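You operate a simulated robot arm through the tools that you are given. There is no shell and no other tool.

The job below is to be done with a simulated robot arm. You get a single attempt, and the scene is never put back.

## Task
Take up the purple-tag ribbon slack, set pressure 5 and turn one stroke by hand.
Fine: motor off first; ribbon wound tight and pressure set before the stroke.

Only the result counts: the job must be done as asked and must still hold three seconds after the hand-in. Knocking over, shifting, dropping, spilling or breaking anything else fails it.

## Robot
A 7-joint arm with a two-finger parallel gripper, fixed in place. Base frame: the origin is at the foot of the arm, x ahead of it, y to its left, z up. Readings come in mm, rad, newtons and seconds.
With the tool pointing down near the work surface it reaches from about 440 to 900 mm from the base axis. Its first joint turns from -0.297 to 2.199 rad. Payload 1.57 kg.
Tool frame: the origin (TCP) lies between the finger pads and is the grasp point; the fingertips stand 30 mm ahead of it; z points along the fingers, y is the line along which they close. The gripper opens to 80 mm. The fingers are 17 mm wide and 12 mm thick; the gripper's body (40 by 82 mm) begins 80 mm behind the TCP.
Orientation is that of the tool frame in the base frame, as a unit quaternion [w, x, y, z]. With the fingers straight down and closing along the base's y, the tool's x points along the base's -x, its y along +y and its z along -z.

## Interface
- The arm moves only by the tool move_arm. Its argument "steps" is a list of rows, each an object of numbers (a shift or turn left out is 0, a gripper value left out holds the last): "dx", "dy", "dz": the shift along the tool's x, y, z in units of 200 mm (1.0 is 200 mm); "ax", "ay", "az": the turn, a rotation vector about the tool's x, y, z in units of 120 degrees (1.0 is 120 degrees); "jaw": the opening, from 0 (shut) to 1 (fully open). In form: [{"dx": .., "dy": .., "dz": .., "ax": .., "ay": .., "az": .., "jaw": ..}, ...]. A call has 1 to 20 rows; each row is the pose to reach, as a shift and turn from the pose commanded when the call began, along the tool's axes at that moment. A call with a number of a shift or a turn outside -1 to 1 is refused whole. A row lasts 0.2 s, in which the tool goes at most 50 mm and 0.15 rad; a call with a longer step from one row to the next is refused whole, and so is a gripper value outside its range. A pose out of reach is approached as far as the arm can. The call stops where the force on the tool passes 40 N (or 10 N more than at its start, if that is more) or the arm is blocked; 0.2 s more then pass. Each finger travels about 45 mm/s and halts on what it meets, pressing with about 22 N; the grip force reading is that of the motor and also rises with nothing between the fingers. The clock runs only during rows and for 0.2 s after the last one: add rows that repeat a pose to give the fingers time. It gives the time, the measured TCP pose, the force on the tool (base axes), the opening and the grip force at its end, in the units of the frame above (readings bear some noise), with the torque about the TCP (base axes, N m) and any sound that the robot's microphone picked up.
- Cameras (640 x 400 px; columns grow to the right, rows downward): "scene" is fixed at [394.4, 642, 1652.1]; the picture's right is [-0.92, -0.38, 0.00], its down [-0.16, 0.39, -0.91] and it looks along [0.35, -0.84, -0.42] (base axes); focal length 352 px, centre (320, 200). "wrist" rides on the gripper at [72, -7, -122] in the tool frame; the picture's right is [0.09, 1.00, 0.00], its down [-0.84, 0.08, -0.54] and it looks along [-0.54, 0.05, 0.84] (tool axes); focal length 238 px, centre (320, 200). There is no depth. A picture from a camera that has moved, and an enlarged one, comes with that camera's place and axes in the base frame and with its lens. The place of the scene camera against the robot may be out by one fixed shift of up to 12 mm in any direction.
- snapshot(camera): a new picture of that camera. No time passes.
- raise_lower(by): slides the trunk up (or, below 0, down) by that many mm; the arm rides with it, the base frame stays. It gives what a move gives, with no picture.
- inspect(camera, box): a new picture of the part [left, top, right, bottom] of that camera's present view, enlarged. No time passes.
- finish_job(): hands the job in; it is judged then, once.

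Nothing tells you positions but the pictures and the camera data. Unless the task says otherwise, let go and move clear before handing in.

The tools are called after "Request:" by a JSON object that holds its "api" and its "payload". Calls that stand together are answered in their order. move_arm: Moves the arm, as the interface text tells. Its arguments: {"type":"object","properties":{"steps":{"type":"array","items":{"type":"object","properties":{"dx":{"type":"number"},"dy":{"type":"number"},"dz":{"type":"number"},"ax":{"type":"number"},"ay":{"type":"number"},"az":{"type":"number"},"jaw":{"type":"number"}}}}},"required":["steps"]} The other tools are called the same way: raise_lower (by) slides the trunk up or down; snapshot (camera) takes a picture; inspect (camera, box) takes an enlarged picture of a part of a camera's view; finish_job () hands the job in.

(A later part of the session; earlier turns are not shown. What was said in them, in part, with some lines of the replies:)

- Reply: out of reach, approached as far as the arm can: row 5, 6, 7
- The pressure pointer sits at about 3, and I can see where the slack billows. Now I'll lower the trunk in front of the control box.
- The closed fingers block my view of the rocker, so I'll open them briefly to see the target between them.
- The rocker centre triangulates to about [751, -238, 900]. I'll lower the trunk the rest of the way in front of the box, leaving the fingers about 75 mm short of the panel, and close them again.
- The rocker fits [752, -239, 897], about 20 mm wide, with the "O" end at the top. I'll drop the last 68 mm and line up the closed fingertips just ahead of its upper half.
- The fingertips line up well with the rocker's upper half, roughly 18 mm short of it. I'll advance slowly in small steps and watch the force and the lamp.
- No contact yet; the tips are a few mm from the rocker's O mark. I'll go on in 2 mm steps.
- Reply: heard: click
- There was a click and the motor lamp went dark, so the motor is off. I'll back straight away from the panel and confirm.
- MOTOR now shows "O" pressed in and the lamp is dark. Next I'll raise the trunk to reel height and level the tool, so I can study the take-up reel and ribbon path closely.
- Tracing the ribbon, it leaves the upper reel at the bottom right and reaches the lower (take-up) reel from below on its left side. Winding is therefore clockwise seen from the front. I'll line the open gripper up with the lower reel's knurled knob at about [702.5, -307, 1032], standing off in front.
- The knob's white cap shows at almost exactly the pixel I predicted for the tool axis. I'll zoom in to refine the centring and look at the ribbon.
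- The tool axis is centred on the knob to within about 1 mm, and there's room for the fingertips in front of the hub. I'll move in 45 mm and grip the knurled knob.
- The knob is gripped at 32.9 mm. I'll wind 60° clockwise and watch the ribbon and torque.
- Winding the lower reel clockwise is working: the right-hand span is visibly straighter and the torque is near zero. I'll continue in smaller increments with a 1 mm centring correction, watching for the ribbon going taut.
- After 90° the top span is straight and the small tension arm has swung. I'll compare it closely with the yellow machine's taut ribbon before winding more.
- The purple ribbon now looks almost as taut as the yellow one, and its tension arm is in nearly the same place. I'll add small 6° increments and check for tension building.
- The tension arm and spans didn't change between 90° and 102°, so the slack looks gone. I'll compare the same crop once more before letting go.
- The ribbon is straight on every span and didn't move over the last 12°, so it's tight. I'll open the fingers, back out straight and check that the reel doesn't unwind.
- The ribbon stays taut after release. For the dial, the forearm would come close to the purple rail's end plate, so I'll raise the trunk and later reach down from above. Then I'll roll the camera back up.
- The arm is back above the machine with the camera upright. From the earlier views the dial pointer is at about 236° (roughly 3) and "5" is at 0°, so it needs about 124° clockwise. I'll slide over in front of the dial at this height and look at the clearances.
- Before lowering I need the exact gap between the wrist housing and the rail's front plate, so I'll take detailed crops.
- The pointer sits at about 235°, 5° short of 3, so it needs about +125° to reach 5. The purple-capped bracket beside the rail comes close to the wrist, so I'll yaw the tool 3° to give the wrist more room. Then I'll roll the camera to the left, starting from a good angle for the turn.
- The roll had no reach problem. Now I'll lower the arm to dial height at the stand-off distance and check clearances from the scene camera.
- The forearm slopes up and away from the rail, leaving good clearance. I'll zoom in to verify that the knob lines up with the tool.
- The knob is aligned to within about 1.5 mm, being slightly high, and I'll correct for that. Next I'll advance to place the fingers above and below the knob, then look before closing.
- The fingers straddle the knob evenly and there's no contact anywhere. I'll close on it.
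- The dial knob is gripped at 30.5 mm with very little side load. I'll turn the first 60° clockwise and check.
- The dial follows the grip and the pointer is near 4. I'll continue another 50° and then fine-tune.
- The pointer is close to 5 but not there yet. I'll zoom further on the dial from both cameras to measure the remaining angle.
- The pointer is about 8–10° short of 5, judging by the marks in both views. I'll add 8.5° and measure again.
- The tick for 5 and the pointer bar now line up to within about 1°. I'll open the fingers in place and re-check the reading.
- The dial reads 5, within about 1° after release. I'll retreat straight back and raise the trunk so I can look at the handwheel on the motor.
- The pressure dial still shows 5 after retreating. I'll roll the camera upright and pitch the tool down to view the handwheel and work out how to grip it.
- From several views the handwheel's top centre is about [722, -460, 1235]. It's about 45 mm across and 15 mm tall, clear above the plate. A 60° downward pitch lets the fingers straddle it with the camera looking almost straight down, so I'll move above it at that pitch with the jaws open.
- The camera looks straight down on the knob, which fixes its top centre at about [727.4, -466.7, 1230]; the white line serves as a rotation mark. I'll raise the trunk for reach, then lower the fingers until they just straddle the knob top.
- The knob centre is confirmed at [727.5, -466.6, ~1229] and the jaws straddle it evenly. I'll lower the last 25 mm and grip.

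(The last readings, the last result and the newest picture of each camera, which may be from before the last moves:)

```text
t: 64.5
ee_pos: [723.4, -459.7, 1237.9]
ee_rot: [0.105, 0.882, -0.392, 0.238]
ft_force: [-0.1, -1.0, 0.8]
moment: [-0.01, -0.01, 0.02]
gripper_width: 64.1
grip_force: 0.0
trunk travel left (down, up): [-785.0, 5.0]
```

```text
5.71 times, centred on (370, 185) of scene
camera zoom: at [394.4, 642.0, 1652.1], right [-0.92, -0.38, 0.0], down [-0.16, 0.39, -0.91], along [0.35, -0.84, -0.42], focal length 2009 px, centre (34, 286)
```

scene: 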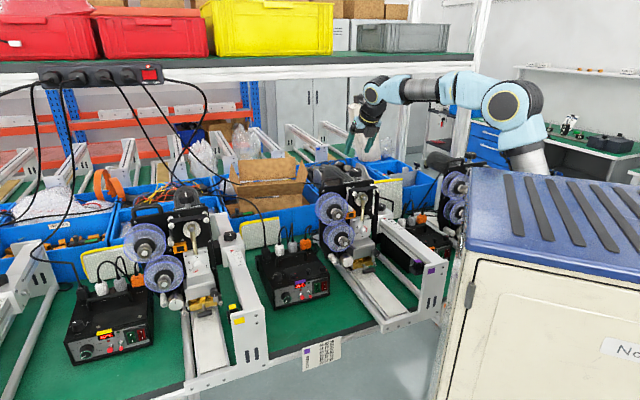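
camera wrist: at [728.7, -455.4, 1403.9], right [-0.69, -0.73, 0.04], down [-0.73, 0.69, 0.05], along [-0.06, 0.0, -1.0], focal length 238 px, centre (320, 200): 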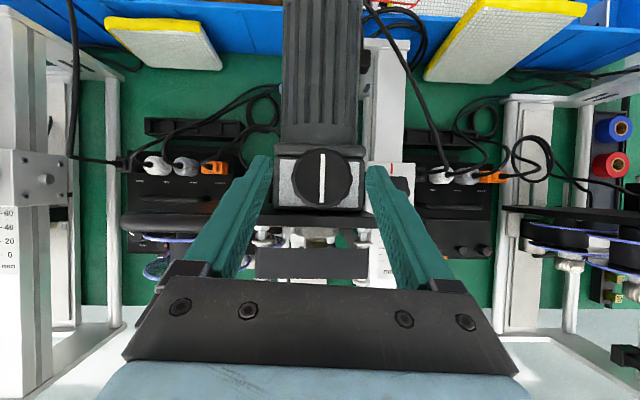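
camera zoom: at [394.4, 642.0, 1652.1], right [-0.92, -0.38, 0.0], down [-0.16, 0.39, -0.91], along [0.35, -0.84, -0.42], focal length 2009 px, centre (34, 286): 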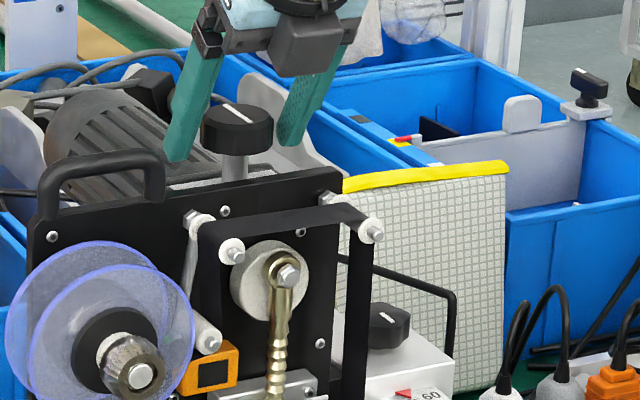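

The fingers sit beside the knob with no contact. I'll close and grip it.

Request:
{"api": "move_arm", "payload": {"steps": [{"jaw": 0.35}, {"jaw": 0.35}, {"jaw": 0.35}, {"jaw": 0.35}]}}

Request:
{"api": "inspect", "payload": {"camera": "wrist", "box": [240, 120, 400, 240]}}

```text
t: 65.5
ee_pos: [721.4, -460.0, 1236.5]
ee_rot: [0.105, 0.882, -0.392, 0.238]
ft_force: [-3.7, -2.2, -1.3]
moment: [-0.14, 0.21, -0.03]
gripper_width: 43.7
grip_force: 39.5
trunk travel left (down, up): [-785.0, 5.0]
```

```text
3.33 times, centred on (320, 180) of wrist
camera zoom: at [727.6, -457.2, 1378.7], right [-0.69, -0.73, 0.04], down [-0.73, 0.69, 0.05], along [-0.07, 0.0, -1.0], focal length 794 px, centre (320, 267)
```

zoom: 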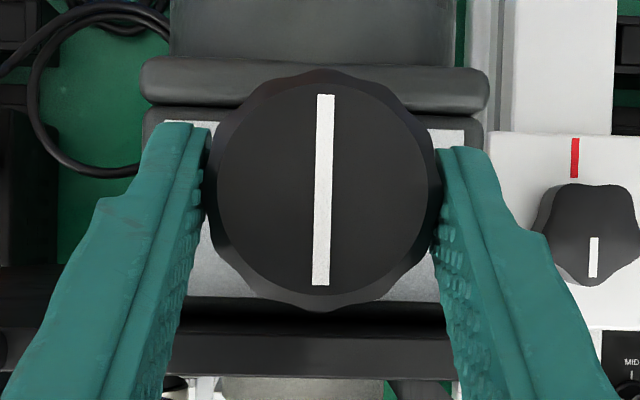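

Gripped at 43.7 mm. As a test I'll turn it 28° clockwise (seen from above), orbiting the wrist about the knob's axis, and see how the crank responds.

Request:
{"api": "move_arm", "payload": {"steps": [{"dx": 0.0003, "dy": -0.0053, "dz": 0.0002, "ax": -0.02925, "az": 0.05047}, {"dx": 0.0011, "dy": -0.0105, "dz": 0.0006, "ax": -0.0585, "az": 0.1009}, {"dx": 0.0025, "dy": -0.0156, "dz": 0.0014, "ax": -0.0877, "az": 0.1514}, {"dx": 0.0044, "dy": -0.0204, "dz": 0.0026, "ax": -0.117, "az": 0.2019}, {"dx": 0.0044, "dy": -0.0204, "dz": 0.0026, "ax": -0.117, "az": 0.2019}]}}

Request:
{"api": "inspect", "payload": {"camera": "wrist", "box": [240, 120, 400, 240]}}

Request:
{"api": "inspect", "payload": {"camera": "scene", "box": [330, 150, 410, 220]}}

Request:
{"api": "inspect", "payload": {"camera": "scene", "box": [340, 190, 400, 260]}}

```text
t: 66.7
ee_pos: [725.5, -459.0, 1237.6]
ee_rot: [0.159, 0.761, -0.594, 0.206]
ft_force: [2.5, -3.8, -0.6]
moment: [-0.49, -0.01, -0.05]
gripper_width: 43.7
grip_force: 45.5
trunk travel left (down, up): [-785.0, 5.0]
```

```text
3.33 times, centred on (320, 180) of wrist
camera zoom: at [732.0, -458.4, 1378.8], right [-0.95, -0.32, 0.04], down [-0.32, 0.95, 0.05], along [-0.06, 0.03, -1.0], focal length 794 px, centre (320, 267)
```

zoom: 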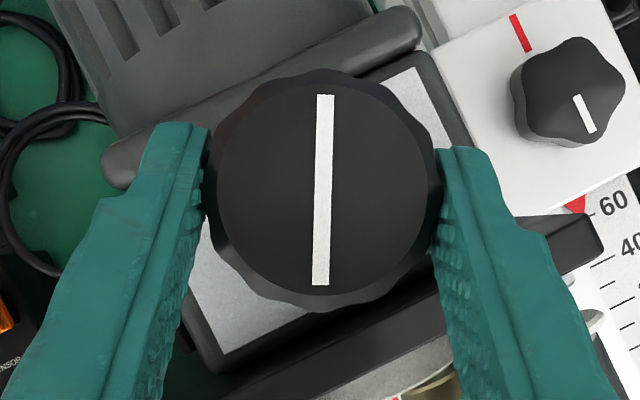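

```text
5.71 times, centred on (370, 185) of scene
camera zoom: at [394.4, 642.0, 1652.1], right [-0.92, -0.38, 0.0], down [-0.16, 0.39, -0.91], along [0.35, -0.84, -0.42], focal length 2009 px, centre (34, 286)
```

zoom: 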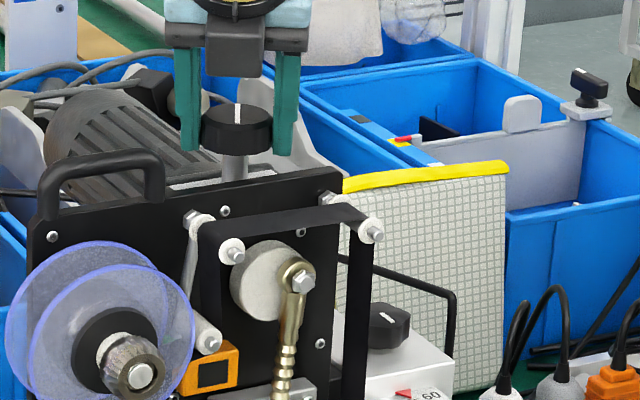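

```text
5.71 times, centred on (370, 225) of scene
camera zoom: at [394.4, 642.0, 1652.1], right [-0.92, -0.38, 0.0], down [-0.16, 0.39, -0.91], along [0.35, -0.84, -0.42], focal length 2009 px, centre (34, 57)
```

zoom: 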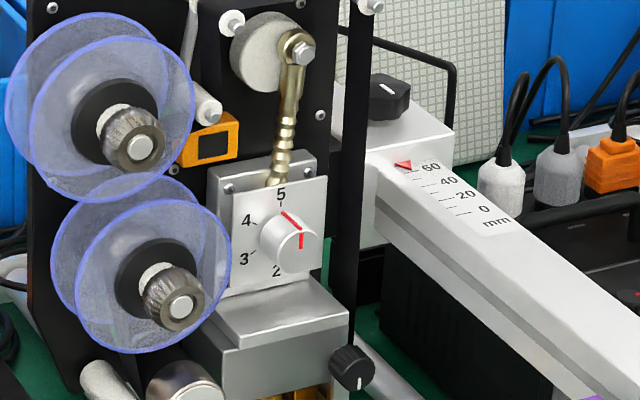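

The crank turned noticeably more than the knob, so it's geared up. I must therefore judge one stroke by the crank itself, and I'll measure its angle closely now.

Request:
{"api": "inspect", "payload": {"camera": "scene", "box": [350, 185, 390, 215]}}

Request:
{"api": "snapshot", "payload": {"camera": "wrist"}}

Request:
{"api": "snapshot", "payload": {"camera": "scene"}}

```text
13.33 times, centred on (370, 200) of scene
camera zoom: at [394.4, 642.0, 1652.1], right [-0.92, -0.38, 0.0], down [-0.16, 0.39, -0.91], along [0.35, -0.84, -0.42], focal length 4689 px, centre (-347, 200)
```

zoom: 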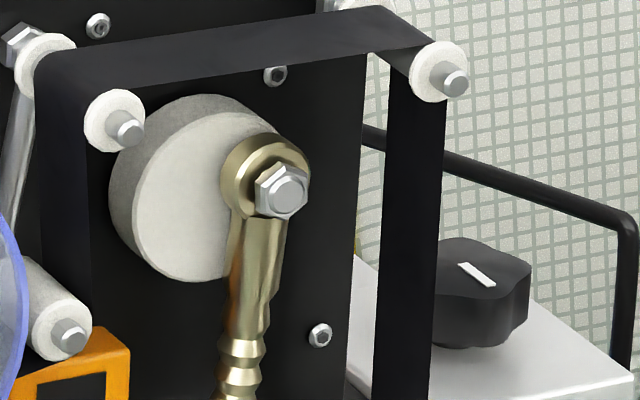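

```text
taken
camera wrist: at [732.0, -458.4, 1378.8], right [-0.95, -0.32, 0.04], down [-0.32, 0.95, 0.05], along [-0.06, 0.03, -1.0], focal length 238 px, centre (320, 200)
```

wrist: 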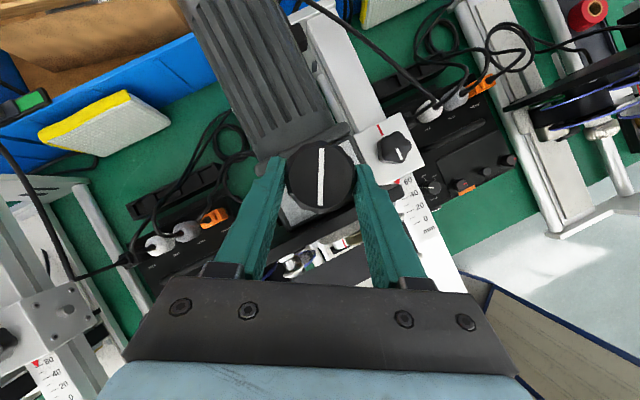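

```text
taken
```

scene: 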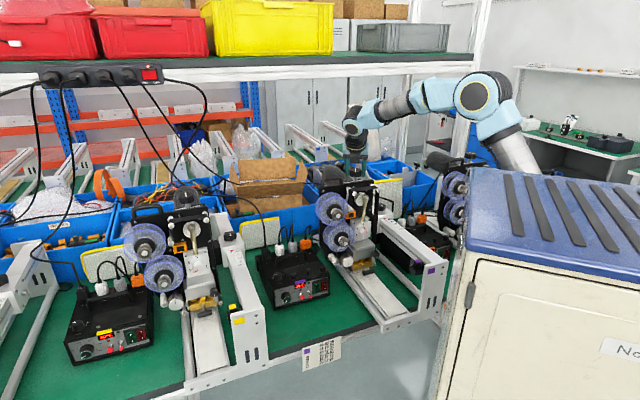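

The crank was at top dead centre (about 3°) and is now at about 59°, so the knob drives it 2:1 and half a knob turn is one full stroke. I'll continue clockwise with this grip for another 24°.

Request:
{"api": "move_arm", "payload": {"steps": [{"dx": 0.0002, "dy": -0.0045, "dz": 0.0001, "ax": -0.02507, "az": 0.04326}, {"dx": 0.0008, "dy": -0.009, "dz": 0.0005, "ax": -0.0501, "az": 0.0865}, {"dx": 0.0018, "dy": -0.0134, "dz": 0.0011, "ax": -0.0752, "az": 0.1298}, {"dx": 0.0033, "dy": -0.0177, "dz": 0.0019, "ax": -0.1003, "az": 0.173}, {"dx": 0.0033, "dy": -0.0177, "dz": 0.0019, "ax": -0.1003, "az": 0.173}]}}

Request:
{"api": "inspect", "payload": {"camera": "scene", "box": [350, 185, 390, 215]}}

Request:
{"api": "snapshot", "payload": {"camera": "wrist"}}

Request:
{"api": "snapshot", "payload": {"camera": "scene"}}

```text
t: 67.8
ee_pos: [729.1, -457.9, 1237.5]
ee_rot: [-0.197, -0.621, 0.74, -0.167]
ft_force: [3.1, -6.0, 0.0]
moment: [0.12, 0.31, 0.05]
gripper_width: 43.8
grip_force: 45.1
trunk travel left (down, up): [-785.0, 5.0]
```

```text
13.33 times, centred on (370, 200) of scene
camera zoom: at [394.4, 642.0, 1652.1], right [-0.92, -0.38, 0.0], down [-0.16, 0.39, -0.91], along [0.35, -0.84, -0.42], focal length 4689 px, centre (-347, 200)
```

zoom: 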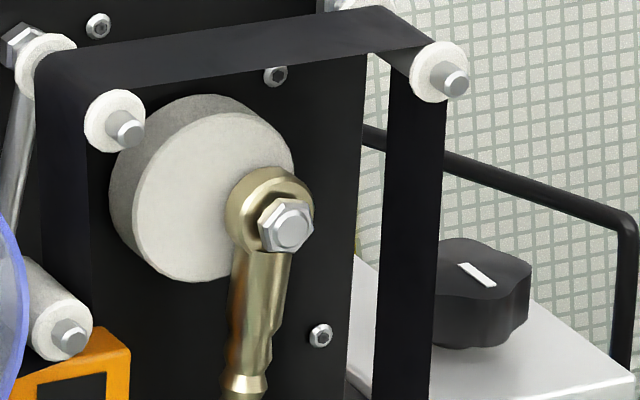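

```text
taken
camera wrist: at [735.1, -461.0, 1378.8], right [-0.99, 0.09, 0.04], down [0.1, 0.99, 0.05], along [-0.04, 0.05, -1.0], focal length 238 px, centre (320, 200)
```

wrist: 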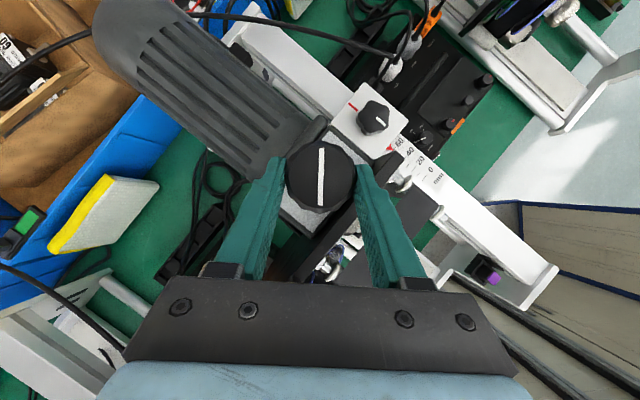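

```text
taken
```

scene: 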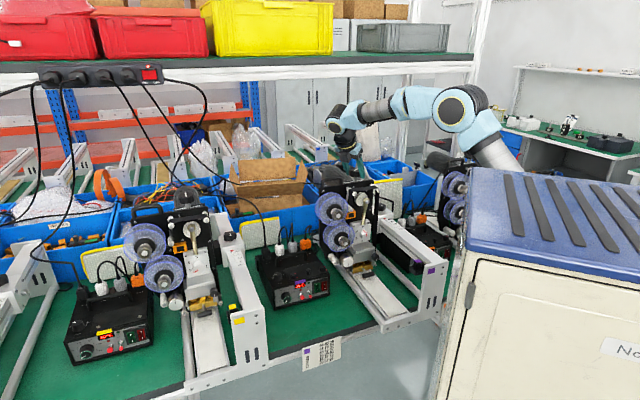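

The crank is at about 105° after about 53° of knob, confirming 2:1. I'll release, lift clear and check the knob and crank stay put before re-gripping from the right.

Request:
{"api": "move_arm", "payload": {"steps": [{"jaw": 0.8}, {"jaw": 0.8}, {"jaw": 0.8}, {"dz": -0.06, "jaw": 0.8}, {"dz": -0.12, "jaw": 0.8}, {"dz": -0.16, "jaw": 0.8}, {"dz": -0.16, "jaw": 0.8}]}}

Request:
{"api": "inspect", "payload": {"camera": "scene", "box": [350, 185, 390, 215]}}

Request:
{"api": "inspect", "payload": {"camera": "wrist", "box": [240, 120, 400, 240]}}

```text
t: 69.5
ee_pos: [731.3, -442.9, 1266.2]
ee_rot: [-0.198, -0.621, 0.739, -0.168]
ft_force: [0.3, -0.1, 0.0]
moment: [0.05, -0.01, 0.0]
gripper_width: 63.9
grip_force: 0.0
trunk travel left (down, up): [-785.0, 5.0]
```

```text
13.33 times, centred on (370, 200) of scene
camera zoom: at [394.4, 642.0, 1652.1], right [-0.92, -0.38, 0.0], down [-0.16, 0.39, -0.91], along [0.35, -0.84, -0.42], focal length 4689 px, centre (-347, 200)
```

zoom: 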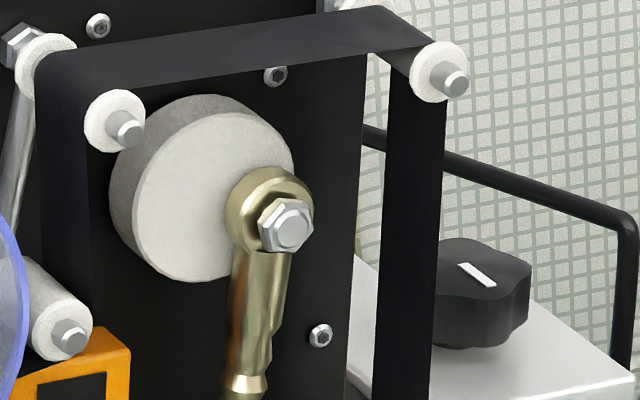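

```text
3.33 times, centred on (320, 180) of wrist
camera zoom: at [737.4, -444.3, 1407.0], right [-0.99, 0.09, 0.04], down [0.09, 0.99, 0.05], along [-0.04, 0.05, -1.0], focal length 794 px, centre (320, 267)
```

zoom: 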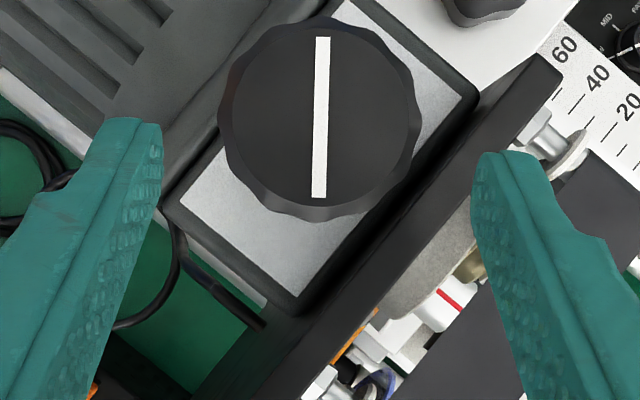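

The knob and crank stay exactly in place. I'll swing the wrist counter-clockwise around the knob, with the fingers clear above it, to re-grip from the right.

Request:
{"api": "move_arm", "payload": {"steps": [{"dx": 0.0009, "dy": 0.0161, "dz": 0.0005, "ax": 0.0313, "az": -0.0541}, {"dx": 0.0036, "dy": 0.032, "dz": 0.0021, "ax": 0.0627, "az": -0.1082}, {"dx": 0.0081, "dy": 0.0473, "dz": 0.0047, "ax": 0.094, "az": -0.1622}, {"dx": 0.0143, "dy": 0.0618, "dz": 0.0083, "ax": 0.1253, "az": -0.2163}, {"dx": 0.0221, "dy": 0.0752, "dz": 0.0128, "ax": 0.1567, "az": -0.2704}, {"dx": 0.0313, "dy": 0.0873, "dz": 0.0181, "ax": 0.188, "az": -0.3245}, {"dx": 0.0418, "dy": 0.098, "dz": 0.0242, "ax": 0.2193, "az": -0.3785}, {"dx": 0.0534, "dy": 0.107, "dz": 0.031, "ax": 0.2507, "az": -0.4326}, {"dx": 0.066, "dy": 0.1141, "dz": 0.0382, "ax": 0.282, "az": -0.4867}, {"dx": 0.0792, "dy": 0.1193, "dz": 0.0459, "ax": 0.3134, "az": -0.5408}, {"dx": 0.0929, "dy": 0.1224, "dz": 0.0538, "ax": 0.3447, "az": -0.5948}, {"dx": 0.1069, "dy": 0.1235, "dz": 0.0619, "ax": 0.376, "az": -0.6489}, {"dx": 0.1208, "dy": 0.1224, "dz": 0.07, "ax": 0.4074, "az": -0.703}, {"dx": 0.1345, "dy": 0.1193, "dz": 0.0779, "ax": 0.4387, "az": -0.7571}, {"dx": 0.1345, "dy": 0.1193, "dz": 0.0779, "ax": 0.4387, "az": -0.7571}]}}

Request:
{"api": "snapshot", "payload": {"camera": "wrist"}}

Request:
{"api": "snapshot", "payload": {"camera": "scene"}}

Request:
{"api": "inspect", "payload": {"camera": "wrist", "box": [240, 100, 400, 220]}}

```text
t: 72.7
ee_pos: [702.1, -468.2, 1266.3]
ee_rot: [-0.002, 0.965, 0.011, 0.261]
ft_force: [0.4, 0.8, 0.0]
moment: [-0.03, 0.01, -0.03]
gripper_width: 63.9
grip_force: 0.0
out of reach, approached as far as the arm can: row 14, 15
trunk travel left (down, up): [-785.0, 5.0]
```

```text
taken
camera wrist: at [702.6, -461.6, 1407.2], right [0.1, -0.99, 0.05], down [-0.99, -0.1, 0.05], along [-0.04, -0.05, -1.0], focal length 238 px, centre (320, 200)
```

wrist: 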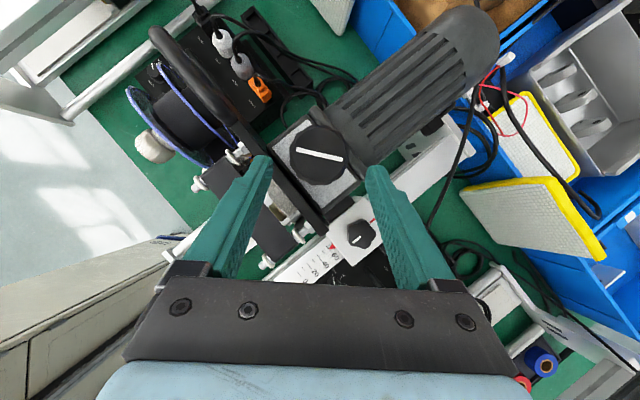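

```text
taken
```

scene: 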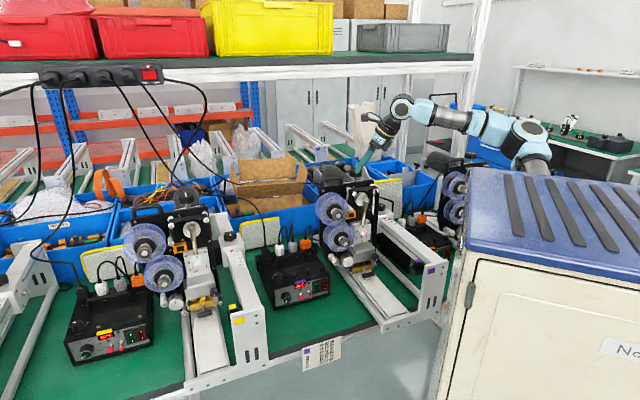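

```text
3.33 times, centred on (320, 160) of wrist
camera zoom: at [702.6, -461.6, 1407.2], right [0.1, -0.99, 0.05], down [-0.99, -0.1, 0.05], along [-0.04, -0.05, -1.0], focal length 794 px, centre (320, 333)
```

zoom: 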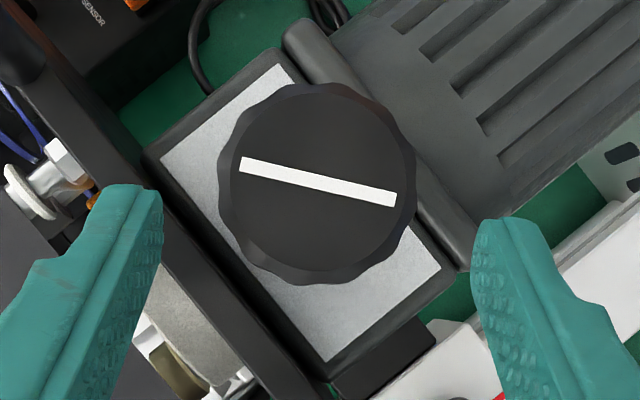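

The arm reached its limit at about 101° of swing. I'll back off a few degrees to a pose inside its reach and then re-measure the alignment.

Request:
{"api": "move_arm", "payload": {"steps": [{"dx": 0.0009, "dy": -0.0161, "dz": 0.0005, "ax": -0.0313, "az": 0.0541}, {"dx": 0.0009, "dy": -0.0161, "dz": 0.0005, "ax": -0.0313, "az": 0.0541}, {"dx": 0.0009, "dy": -0.0161, "dz": 0.0005, "ax": -0.0313, "az": 0.0541}]}}

Request:
{"api": "inspect", "payload": {"camera": "wrist", "box": [240, 100, 400, 220]}}

Request:
{"api": "inspect", "payload": {"camera": "scene", "box": [330, 150, 430, 230]}}

```text
t: 73.5
ee_pos: [702.2, -465.9, 1266.4]
ee_rot: [0.014, 0.964, -0.053, 0.262]
ft_force: [-0.6, -0.2, 0.3]
moment: [0.01, -0.01, -0.01]
gripper_width: 64.4
grip_force: 0.0
trunk travel left (down, up): [-785.0, 5.0]
```

```text
3.33 times, centred on (320, 160) of wrist
camera zoom: at [703.6, -459.7, 1406.9], right [-0.03, -1.0, 0.05], down [-1.0, 0.03, 0.05], along [-0.05, -0.04, -1.0], focal length 794 px, centre (320, 333)
```

zoom: 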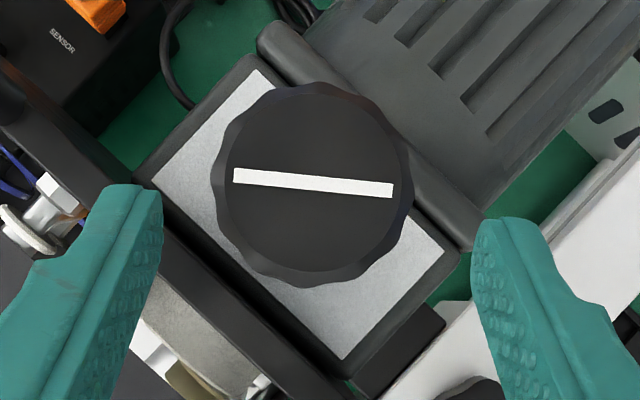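

```text
5.00 times, centred on (380, 190) of scene
camera zoom: at [394.4, 642.0, 1652.1], right [-0.92, -0.38, 0.0], down [-0.16, 0.39, -0.91], along [0.35, -0.84, -0.42], focal length 1758 px, centre (20, 250)
```

zoom: 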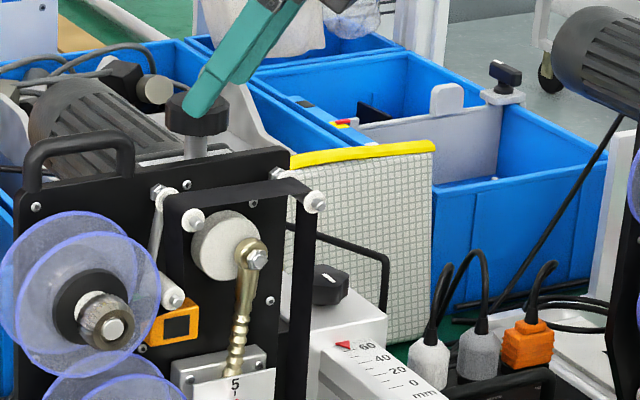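

The measurements agree with K ≈ [727.4, -466.6]. The plate edge (top ≈ 1205) is close to one finger on this side, so I'll narrow the opening to 56 mm and stop 4 mm higher before gripping.

Request:
{"api": "move_arm", "payload": {"steps": [{"jaw": 0.7}, {"dx": 0.0016, "dy": -0.0136, "dz": 0.05, "jaw": 0.7}, {"dx": 0.0033, "dy": -0.0136, "dz": 0.1, "jaw": 0.7}, {"dx": 0.0049, "dy": -0.0136, "dz": 0.1427, "jaw": 0.7}, {"dx": 0.0049, "dy": -0.0136, "dz": 0.1427, "jaw": 0.7}]}}

Request:
{"api": "inspect", "payload": {"camera": "wrist", "box": [240, 120, 400, 240]}}

Request:
{"api": "inspect", "payload": {"camera": "scene", "box": [330, 150, 410, 220]}}

```text
t: 74.7
ee_pos: [717.3, -465.5, 1241.7]
ee_rot: [0.014, 0.964, -0.052, 0.261]
ft_force: [0.2, -0.3, 0.0]
moment: [0.01, 0.01, 0.0]
gripper_width: 55.9
grip_force: 0.1
trunk travel left (down, up): [-785.0, 5.0]
```

```text
3.33 times, centred on (320, 180) of wrist
camera zoom: at [719.2, -458.7, 1382.8], right [-0.03, -1.0, 0.05], down [-1.0, 0.03, 0.05], along [-0.05, -0.04, -1.0], focal length 794 px, centre (320, 267)
```

zoom: 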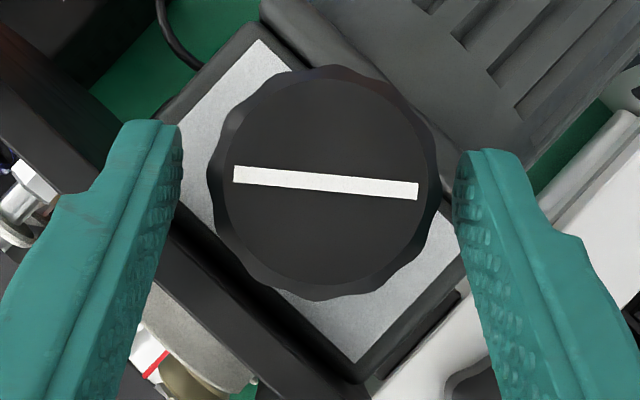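

```text
5.71 times, centred on (370, 185) of scene
camera zoom: at [394.4, 642.0, 1652.1], right [-0.92, -0.38, 0.0], down [-0.16, 0.39, -0.91], along [0.35, -0.84, -0.42], focal length 2009 px, centre (34, 286)
```

zoom: 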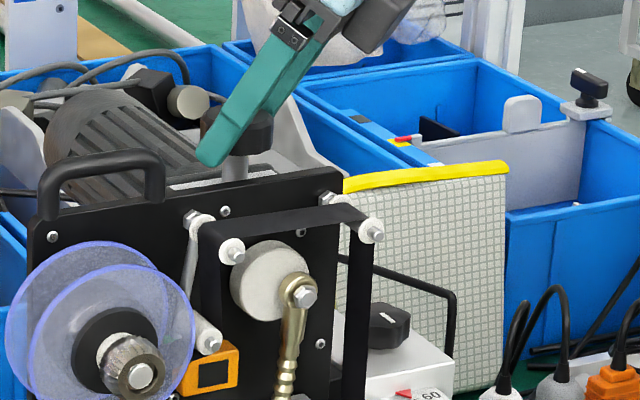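

The fingers are centred on the knob and clear of the plate. I'll grip and turn another 49° clockwise through the press point, watching the force.

Request:
{"api": "move_arm", "payload": {"steps": [{"jaw": 0.35}, {"jaw": 0.35}, {"jaw": 0.35}, {"dx": 0.0003, "dy": -0.0063, "dz": 0.0002, "ax": -0.0292, "az": 0.0505, "jaw": 0.35}, {"dx": 0.0013, "dy": -0.0126, "dz": 0.0008, "ax": -0.0585, "az": 0.1009, "jaw": 0.35}, {"dx": 0.003, "dy": -0.0186, "dz": 0.0017, "ax": -0.0877, "az": 0.1514, "jaw": 0.35}, {"dx": 0.0053, "dy": -0.0244, "dz": 0.0031, "ax": -0.117, "az": 0.2019, "jaw": 0.35}, {"dx": 0.0081, "dy": -0.0298, "dz": 0.0047, "ax": -0.1462, "az": 0.2524, "jaw": 0.35}, {"dx": 0.0116, "dy": -0.0348, "dz": 0.0067, "ax": -0.1755, "az": 0.3028, "jaw": 0.35}, {"dx": 0.0155, "dy": -0.0392, "dz": 0.009, "ax": -0.2047, "az": 0.3533, "jaw": 0.35}]}}

Request:
{"api": "inspect", "payload": {"camera": "wrist", "box": [240, 120, 400, 240]}}

Request:
{"api": "inspect", "payload": {"camera": "scene", "box": [350, 185, 390, 215]}}

Request:
{"api": "inspect", "payload": {"camera": "scene", "box": [330, 190, 410, 290]}}

```text
t: 76.8
ee_pos: [721.8, -459.5, 1242.3]
ee_rot: [0.12, 0.855, -0.447, 0.233]
ft_force: [-2.8, -6.0, 4.0]
moment: [-1.07, -0.04, 0.04]
gripper_width: 43.6
grip_force: 45.0
trunk travel left (down, up): [-785.0, 5.0]
```

```text
3.33 times, centred on (320, 180) of wrist
camera zoom: at [727.5, -455.6, 1383.1], right [-0.77, -0.63, 0.04], down [-0.63, 0.77, 0.05], along [-0.06, 0.01, -1.0], focal length 794 px, centre (320, 267)
```

zoom: 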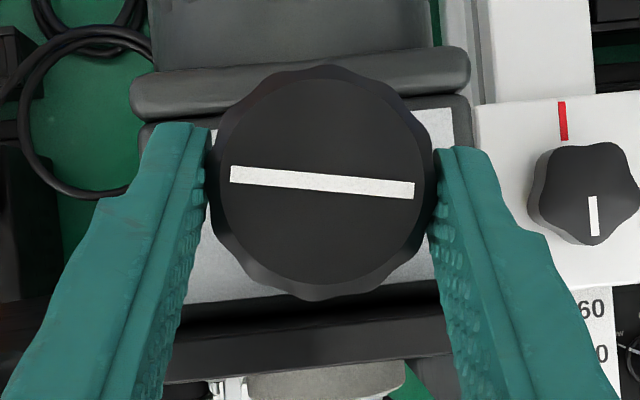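

```text
13.33 times, centred on (370, 200) of scene
camera zoom: at [394.4, 642.0, 1652.1], right [-0.92, -0.38, 0.0], down [-0.16, 0.39, -0.91], along [0.35, -0.84, -0.42], focal length 4689 px, centre (-347, 200)
```

zoom: 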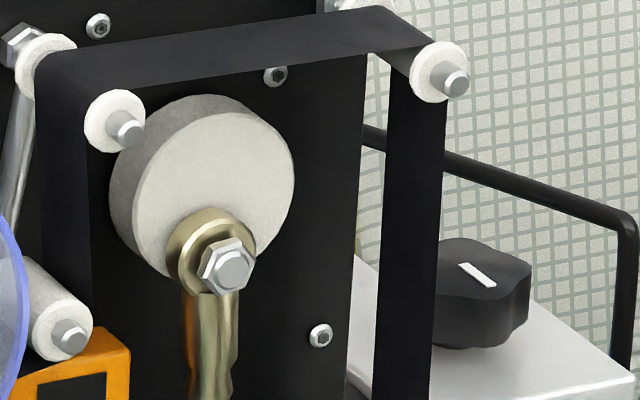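

```text
4.00 times, centred on (370, 240) of scene
camera zoom: at [394.4, 642.0, 1652.1], right [-0.92, -0.38, 0.0], down [-0.16, 0.39, -0.91], along [0.35, -0.84, -0.42], focal length 1407 px, centre (120, 40)
```

zoom: 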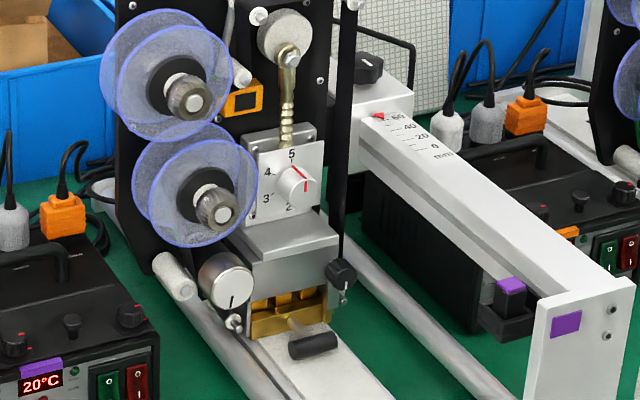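

The crank has passed bottom dead centre (about 190–200°) with only light force. I'll continue another 45° clockwise with the same grip.

Request:
{"api": "move_arm", "payload": {"steps": [{"dx": 0.0003, "dy": -0.0063, "dz": 0.0002, "ax": -0.0292, "az": 0.0505}, {"dx": 0.0013, "dy": -0.0126, "dz": 0.0008, "ax": -0.0585, "az": 0.1009}, {"dx": 0.003, "dy": -0.0186, "dz": 0.0017, "ax": -0.0877, "az": 0.1514}, {"dx": 0.0053, "dy": -0.0244, "dz": 0.0031, "ax": -0.117, "az": 0.2019}, {"dx": 0.0081, "dy": -0.0298, "dz": 0.0047, "ax": -0.1462, "az": 0.2524}, {"dx": 0.0116, "dy": -0.0348, "dz": 0.0067, "ax": -0.1755, "az": 0.3028}, {"dx": 0.0132, "dy": -0.0368, "dz": 0.0076, "ax": -0.188, "az": 0.3245}, {"dx": 0.0132, "dy": -0.0368, "dz": 0.0076, "ax": -0.188, "az": 0.3245}]}}

Request:
{"api": "inspect", "payload": {"camera": "wrist", "box": [240, 120, 400, 240]}}

Request:
{"api": "inspect", "payload": {"camera": "scene", "box": [350, 185, 390, 215]}}

```text
t: 78.7
ee_pos: [729.5, -457.1, 1241.2]
ee_rot: [-0.198, -0.619, 0.742, -0.168]
ft_force: [-9.0, -10.4, 4.5]
moment: [-0.7, 0.55, -0.08]
gripper_width: 43.8
grip_force: 44.4
trunk travel left (down, up): [-785.0, 5.0]
```

```text
3.33 times, centred on (320, 180) of wrist
camera zoom: at [735.3, -459.1, 1383.2], right [-0.99, 0.1, 0.04], down [0.1, 0.99, 0.05], along [-0.04, 0.05, -1.0], focal length 794 px, centre (320, 267)
```

zoom: 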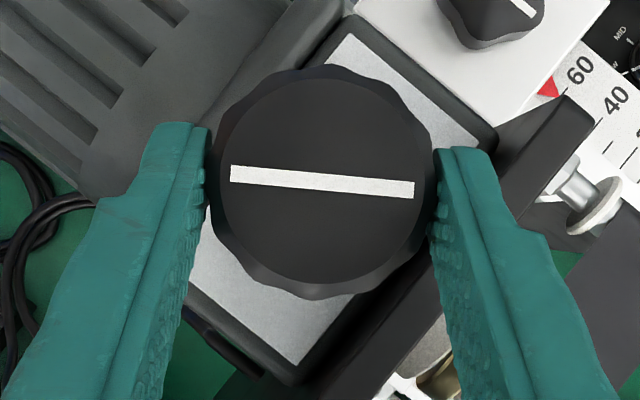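

```text
13.33 times, centred on (370, 200) of scene
camera zoom: at [394.4, 642.0, 1652.1], right [-0.92, -0.38, 0.0], down [-0.16, 0.39, -0.91], along [0.35, -0.84, -0.42], focal length 4689 px, centre (-347, 200)
```

zoom: 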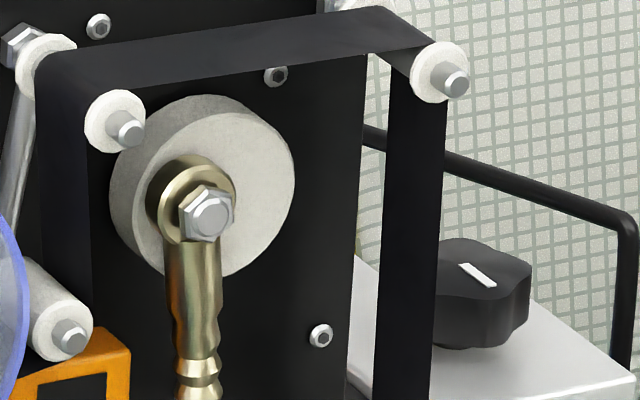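

The marks and the fitted crank positions agree: the knob has turned about 145° and the crank is at about 290°, so roughly 35° of knob remains. I'll release, lift and swing back 40° for a final short grip.

Request:
{"api": "move_arm", "payload": {"steps": [{"jaw": 0.7}, {"jaw": 0.7}, {"jaw": 0.7}, {"dz": -0.05, "jaw": 0.7}, {"dz": -0.1, "jaw": 0.7}, {"dz": -0.14, "jaw": 0.7}, {"dz": -0.14, "jaw": 0.7}]}}

Request:
{"api": "inspect", "payload": {"camera": "scene", "box": [350, 185, 390, 215]}}

Request:
{"api": "inspect", "payload": {"camera": "wrist", "box": [240, 100, 400, 220]}}

```text
t: 80.2
ee_pos: [731.4, -442.9, 1267.7]
ee_rot: [-0.198, -0.619, 0.741, -0.168]
ft_force: [0.5, 0.7, -0.5]
moment: [-0.03, 0.02, -0.01]
gripper_width: 56.2
grip_force: 0.0
trunk travel left (down, up): [-785.0, 5.0]
```

```text
13.33 times, centred on (370, 200) of scene
camera zoom: at [394.4, 642.0, 1652.1], right [-0.92, -0.38, 0.0], down [-0.16, 0.39, -0.91], along [0.35, -0.84, -0.42], focal length 4689 px, centre (-347, 200)
```

zoom: 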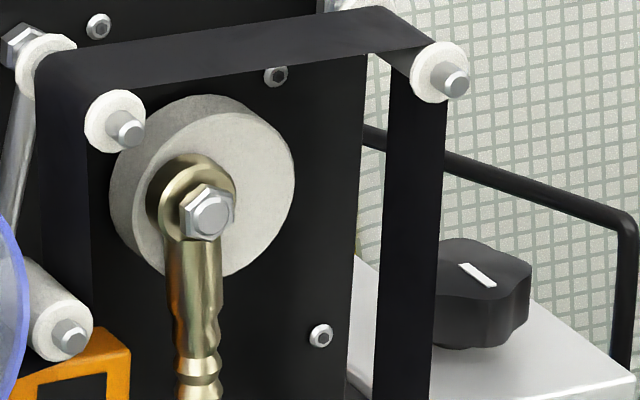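

```text
3.33 times, centred on (320, 160) of wrist
camera zoom: at [737.9, -444.3, 1407.5], right [-0.99, 0.1, 0.04], down [0.1, 0.99, 0.05], along [-0.04, 0.05, -1.0], focal length 794 px, centre (320, 333)
```

zoom: 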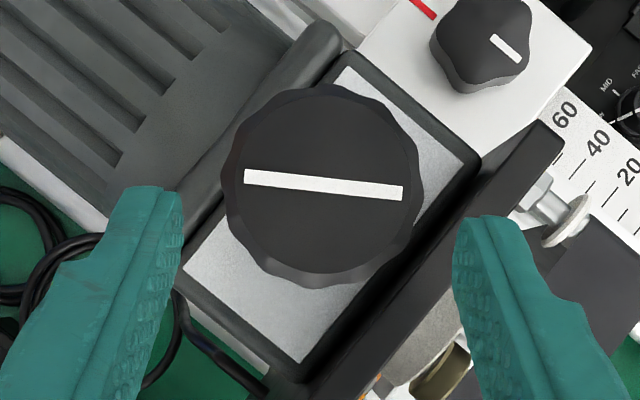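

Everything held still on release. I'll swing counter-clockwise 37.5°, go back down along the tool axis and check the centring before gripping.

Request:
{"api": "move_arm", "payload": {"steps": [{"dx": 0.0009, "dy": 0.0161, "dz": 0.0005, "ax": 0.0313, "az": -0.0541}, {"dx": 0.0036, "dy": 0.032, "dz": 0.0021, "ax": 0.0627, "az": -0.1082}, {"dx": 0.0081, "dy": 0.0473, "dz": 0.0047, "ax": 0.094, "az": -0.1622}, {"dx": 0.0143, "dy": 0.0618, "dz": 0.0083, "ax": 0.1253, "az": -0.2163}, {"dx": 0.0221, "dy": 0.0752, "dz": 0.0128, "ax": 0.1567, "az": -0.2704}, {"dx": 0.0221, "dy": 0.0752, "dz": 0.0128, "ax": 0.1567, "az": -0.2704}]}}

Request:
{"api": "inspect", "payload": {"camera": "wrist", "box": [240, 100, 400, 220]}}

```text
t: 81.7
ee_pos: [717.3, -444.0, 1267.2]
ee_rot: [0.134, 0.825, -0.501, 0.224]
ft_force: [1.0, -0.5, 0.6]
moment: [-0.02, 0.03, -0.01]
gripper_width: 56.0
grip_force: 0.1
trunk travel left (down, up): [-785.0, 5.0]
```

```text
3.33 times, centred on (320, 160) of wrist
camera zoom: at [722.9, -441.7, 1407.1], right [-0.85, -0.53, 0.04], down [-0.53, 0.85, 0.05], along [-0.06, 0.02, -1.0], focal length 794 px, centre (320, 333)
```

zoom: 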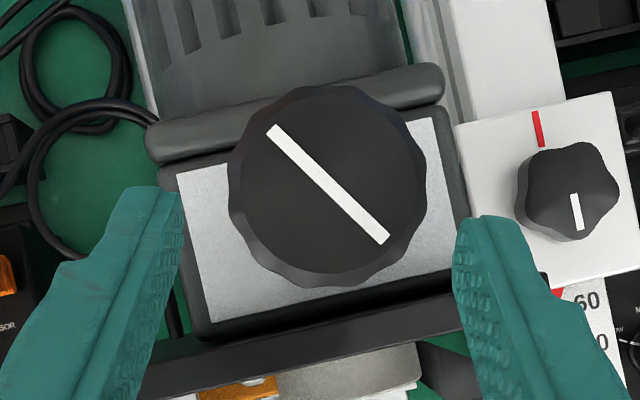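

The remaining knob rotation works out at about 33°. I'll descend with a 0.8 mm correction and grip.

Request:
{"api": "move_arm", "payload": {"steps": [{"dz": 0.05, "dy": 0.004, "jaw": 0.7}, {"dz": 0.1, "dy": 0.004, "jaw": 0.7}, {"dz": 0.14, "dy": 0.004, "jaw": 0.7}, {"dz": 0.14, "dy": 0.004, "jaw": 0.35}, {"dz": 0.14, "dy": 0.004, "jaw": 0.35}, {"dz": 0.14, "dy": 0.004, "jaw": 0.35}]}}

Request:
{"api": "inspect", "payload": {"camera": "wrist", "box": [240, 120, 400, 240]}}

```text
t: 83.0
ee_pos: [723.0, -457.3, 1242.3]
ee_rot: [0.134, 0.825, -0.501, 0.224]
ft_force: [-0.1, 1.0, -2.2]
moment: [-0.2, -0.04, 0.02]
gripper_width: 43.5
grip_force: 33.3
trunk travel left (down, up): [-785.0, 5.0]
```

```text
3.33 times, centred on (320, 180) of wrist
camera zoom: at [728.9, -455.8, 1382.4], right [-0.85, -0.53, 0.04], down [-0.53, 0.85, 0.05], along [-0.06, 0.02, -1.0], focal length 794 px, centre (320, 267)
```

zoom: 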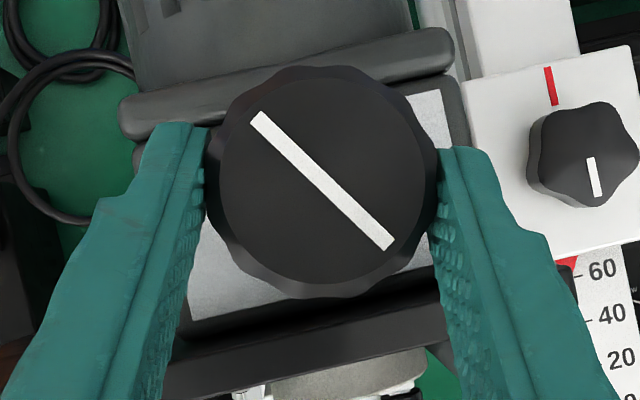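

Gripped without disturbing it. I'll turn the final 32.5° clockwise to bring the crank back to top dead centre.

Request:
{"api": "move_arm", "payload": {"steps": [{"dx": 0.0003, "dy": -0.0063, "dz": 0.0002, "ax": -0.0292, "az": 0.0505}, {"dx": 0.0013, "dy": -0.0126, "dz": 0.0008, "ax": -0.0585, "az": 0.1009}, {"dx": 0.003, "dy": -0.0186, "dz": 0.0017, "ax": -0.0877, "az": 0.1514}, {"dx": 0.0053, "dy": -0.0244, "dz": 0.0031, "ax": -0.117, "az": 0.2019}, {"dx": 0.007, "dy": -0.0279, "dz": 0.0041, "ax": -0.1358, "az": 0.2343}, {"dx": 0.007, "dy": -0.0279, "dz": 0.0041, "ax": -0.1358, "az": 0.2343}]}}

Request:
{"api": "inspect", "payload": {"camera": "wrist", "box": [240, 120, 400, 240]}}

Request:
{"api": "inspect", "payload": {"camera": "scene", "box": [350, 185, 390, 215]}}

Request:
{"api": "inspect", "payload": {"camera": "scene", "box": [340, 170, 400, 215]}}

```text
t: 84.5
ee_pos: [728.7, -456.6, 1240.5]
ee_rot: [-0.191, -0.65, 0.715, -0.175]
ft_force: [-4.4, -3.9, -2.6]
moment: [-0.28, 0.58, -0.07]
gripper_width: 43.6
grip_force: 45.6
trunk travel left (down, up): [-785.0, 5.0]
```

```text
3.33 times, centred on (320, 180) of wrist
camera zoom: at [734.6, -458.3, 1382.5], right [-1.0, 0.01, 0.04], down [0.01, 1.0, 0.05], along [-0.04, 0.05, -1.0], focal length 794 px, centre (320, 267)
```

zoom: 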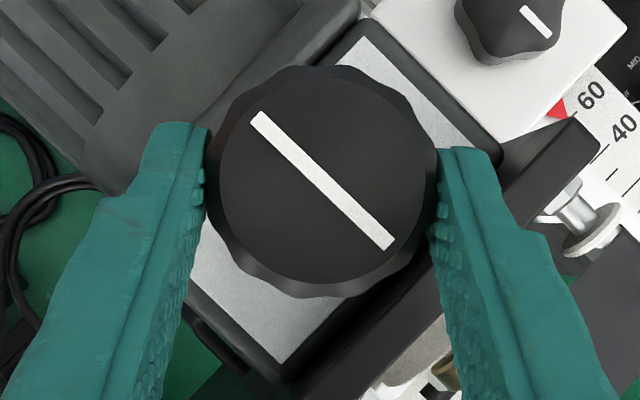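

```text
13.33 times, centred on (370, 200) of scene
camera zoom: at [394.4, 642.0, 1652.1], right [-0.92, -0.38, 0.0], down [-0.16, 0.39, -0.91], along [0.35, -0.84, -0.42], focal length 4689 px, centre (-347, 200)
```

zoom: 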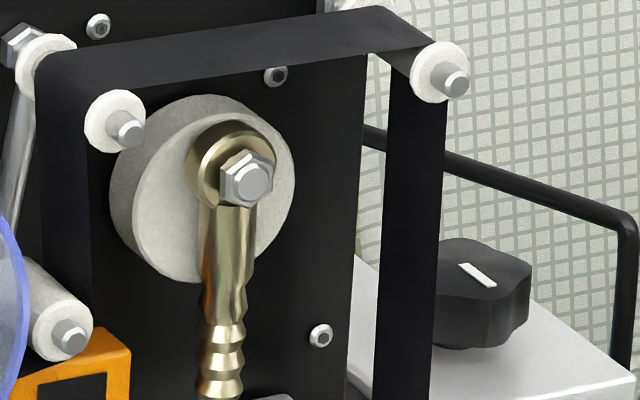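

```text
8.89 times, centred on (370, 192) of scene
camera zoom: at [394.4, 642.0, 1652.1], right [-0.92, -0.38, 0.0], down [-0.16, 0.39, -0.91], along [0.35, -0.84, -0.42], focal length 3126 px, centre (-124, 267)
```

zoom: 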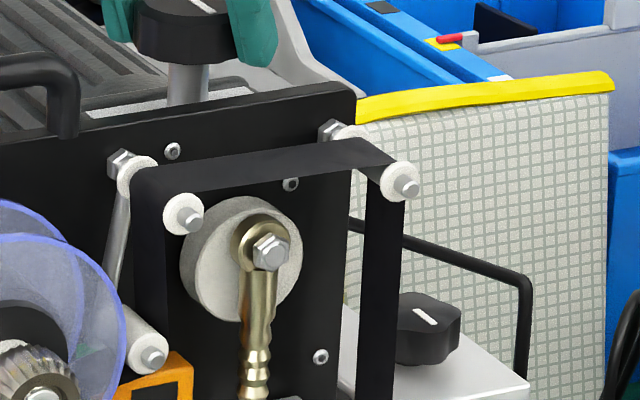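

The crank and knob line match their starting positions exactly, so one full stroke is done. I'll release the knob, lift clear and do a final check.

Request:
{"api": "move_arm", "payload": {"steps": [{"jaw": 0.7}, {"jaw": 0.7}, {"jaw": 0.7}, {"dz": -0.06, "jaw": 0.7}, {"dz": -0.14, "jaw": 0.7}, {"dz": -0.3, "jaw": 0.7}, {"dz": -0.5, "jaw": 0.7}, {"dz": -0.7, "jaw": 0.7}, {"dz": -0.7, "jaw": 0.7}]}}

Request:
{"api": "snapshot", "payload": {"camera": "scene"}}

Request:
{"api": "inspect", "payload": {"camera": "scene", "box": [340, 170, 400, 215]}}

Request:
{"api": "inspect", "payload": {"camera": "scene", "box": [340, 200, 400, 260]}}

Request:
{"api": "inspect", "payload": {"camera": "scene", "box": [260, 250, 340, 310]}}

Request:
{"api": "snapshot", "payload": {"camera": "wrist"}}

```text
t: 86.5
ee_pos: [732.5, -383.9, 1364.2]
ee_rot: [-0.191, -0.65, 0.714, -0.175]
ft_force: [0.2, 0.1, -0.5]
moment: [0.02, -0.03, 0.01]
gripper_width: 55.8
grip_force: 0.0
trunk travel left (down, up): [-785.0, 5.0]
```

```text
taken
```

scene: 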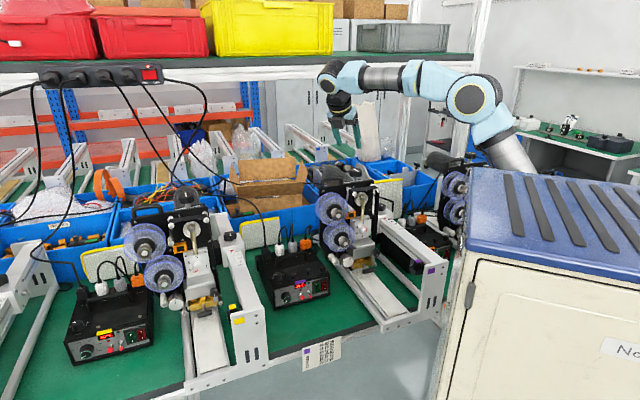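

```text
8.89 times, centred on (370, 192) of scene
camera zoom: at [394.4, 642.0, 1652.1], right [-0.92, -0.38, 0.0], down [-0.16, 0.39, -0.91], along [0.35, -0.84, -0.42], focal length 3126 px, centre (-124, 267)
```

zoom: 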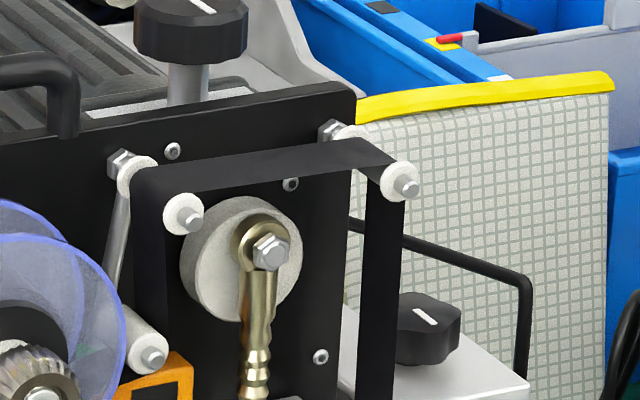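

```text
6.67 times, centred on (370, 230) of scene
camera zoom: at [394.4, 642.0, 1652.1], right [-0.92, -0.38, 0.0], down [-0.16, 0.39, -0.91], along [0.35, -0.84, -0.42], focal length 2344 px, centre (-13, 0)
```

zoom: 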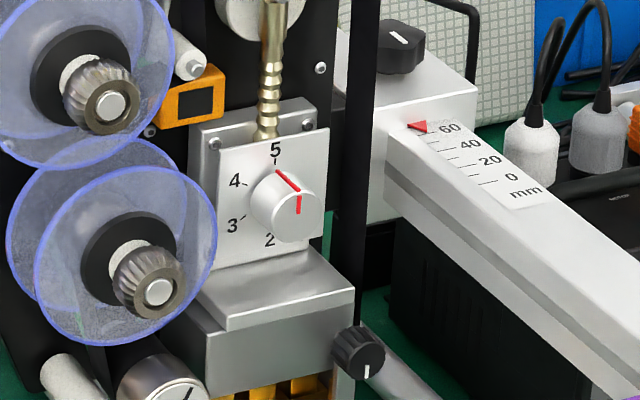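

```text
6.67 times, centred on (300, 280) of scene
camera zoom: at [394.4, 642.0, 1652.1], right [-0.92, -0.38, 0.0], down [-0.16, 0.39, -0.91], along [0.35, -0.84, -0.42], focal length 2344 px, centre (453, -333)
```

zoom: 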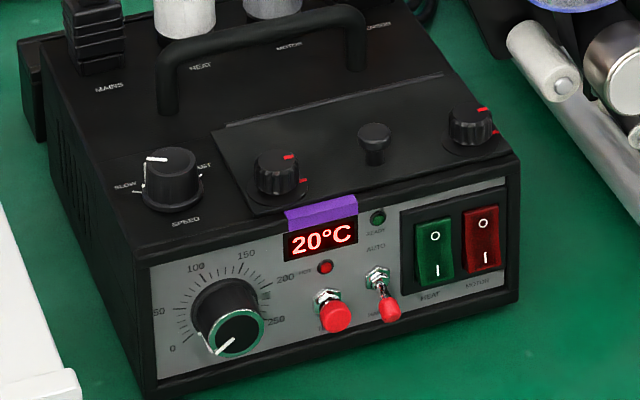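

```text
taken
camera wrist: at [738.8, -386.0, 1505.0], right [-1.0, 0.01, 0.04], down [0.01, 1.0, 0.05], along [-0.04, 0.05, -1.0], focal length 238 px, centre (320, 200)
```

wrist: 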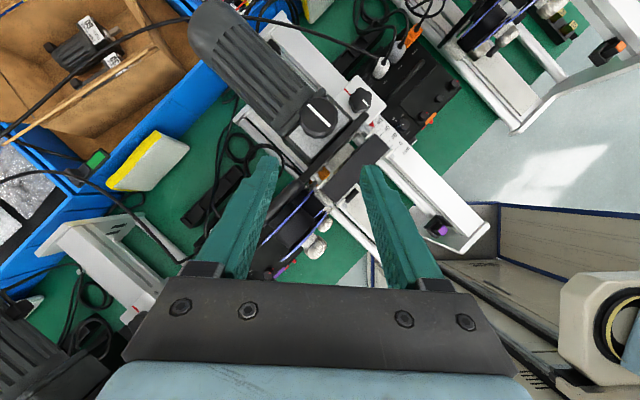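

Motor off, dial at 5, crank back at top and ribbon spans taut. The feed roller's mark moved with the stroke, so I'll check the lower ribbon section before handing in.

Request:
{"api": "inspect", "payload": {"camera": "scene", "box": [320, 230, 400, 290]}}

Request:
{"api": "inspect", "payload": {"camera": "scene", "box": [310, 165, 410, 235]}}

Request:
{"api": "inspect", "payload": {"camera": "scene", "box": [355, 218, 380, 240]}}

```text
6.67 times, centred on (360, 260) of scene
camera zoom: at [394.4, 642.0, 1652.1], right [-0.92, -0.38, 0.0], down [-0.16, 0.39, -0.91], along [0.35, -0.84, -0.42], focal length 2344 px, centre (53, -200)
```

zoom: 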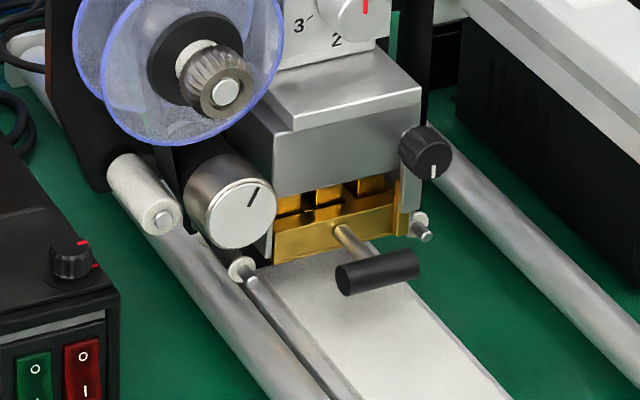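

```text
5.71 times, centred on (360, 200) of scene
camera zoom: at [394.4, 642.0, 1652.1], right [-0.92, -0.38, 0.0], down [-0.16, 0.39, -0.91], along [0.35, -0.84, -0.42], focal length 2009 px, centre (91, 200)
```

zoom: 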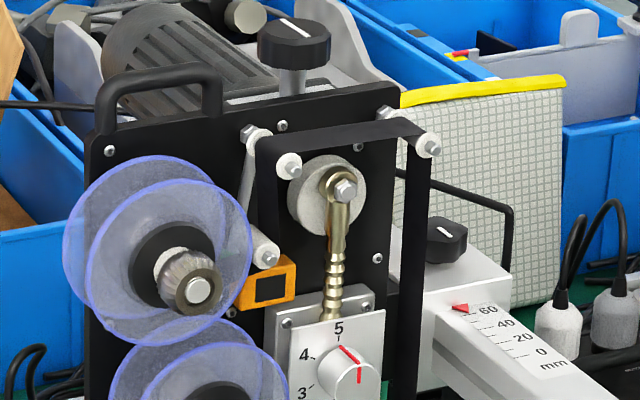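

```text
16.00 times, centred on (368, 229) of scene
camera zoom: at [394.4, 642.0, 1652.1], right [-0.92, -0.38, 0.0], down [-0.16, 0.39, -0.91], along [0.35, -0.84, -0.42], focal length 5626 px, centre (-440, -264)
```

zoom: 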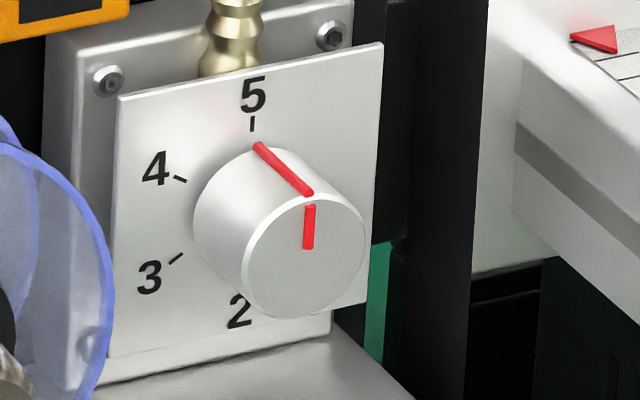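

Final state: the MOTOR rocker is at O, the ribbon is taut on all visible spans, and the dial points at 5. The crank has made exactly one full turn back to top. The arm is released and well clear with nothing disturbed, so I'll hand in.

Request:
{"api": "finish_job", "payload": {}}

```text
The job is handed in.
```

I've handed in the job on the purple-tag machine, and all four steps were done in the order you asked. I haven't received the judging result.

- **Motor:** I switched the MOTOR rocker to O first. It clicked and its lamp went out.
- **Ribbon:** I turned the lower reel about 102° clockwise. The visible spans are straight, and they stayed straight after I let go and after the stroke. I could not see the short length between the feed roller and the lower reel.
- **Pressure:** the dial points at 5, within about 1°, and it did not move during the stroke.
- **Stroke:** I turned the knob on top of the motor by half a turn, which took the crank exactly once round and back to the top. The knob drives the crank 2:1, so I counted the stroke by the crank rather than the knob.

The silver feed roller's mark moved during the stroke, because the roller turned with it. Nothing else shifted or was knocked, and the arm finished open and well clear of the machine.
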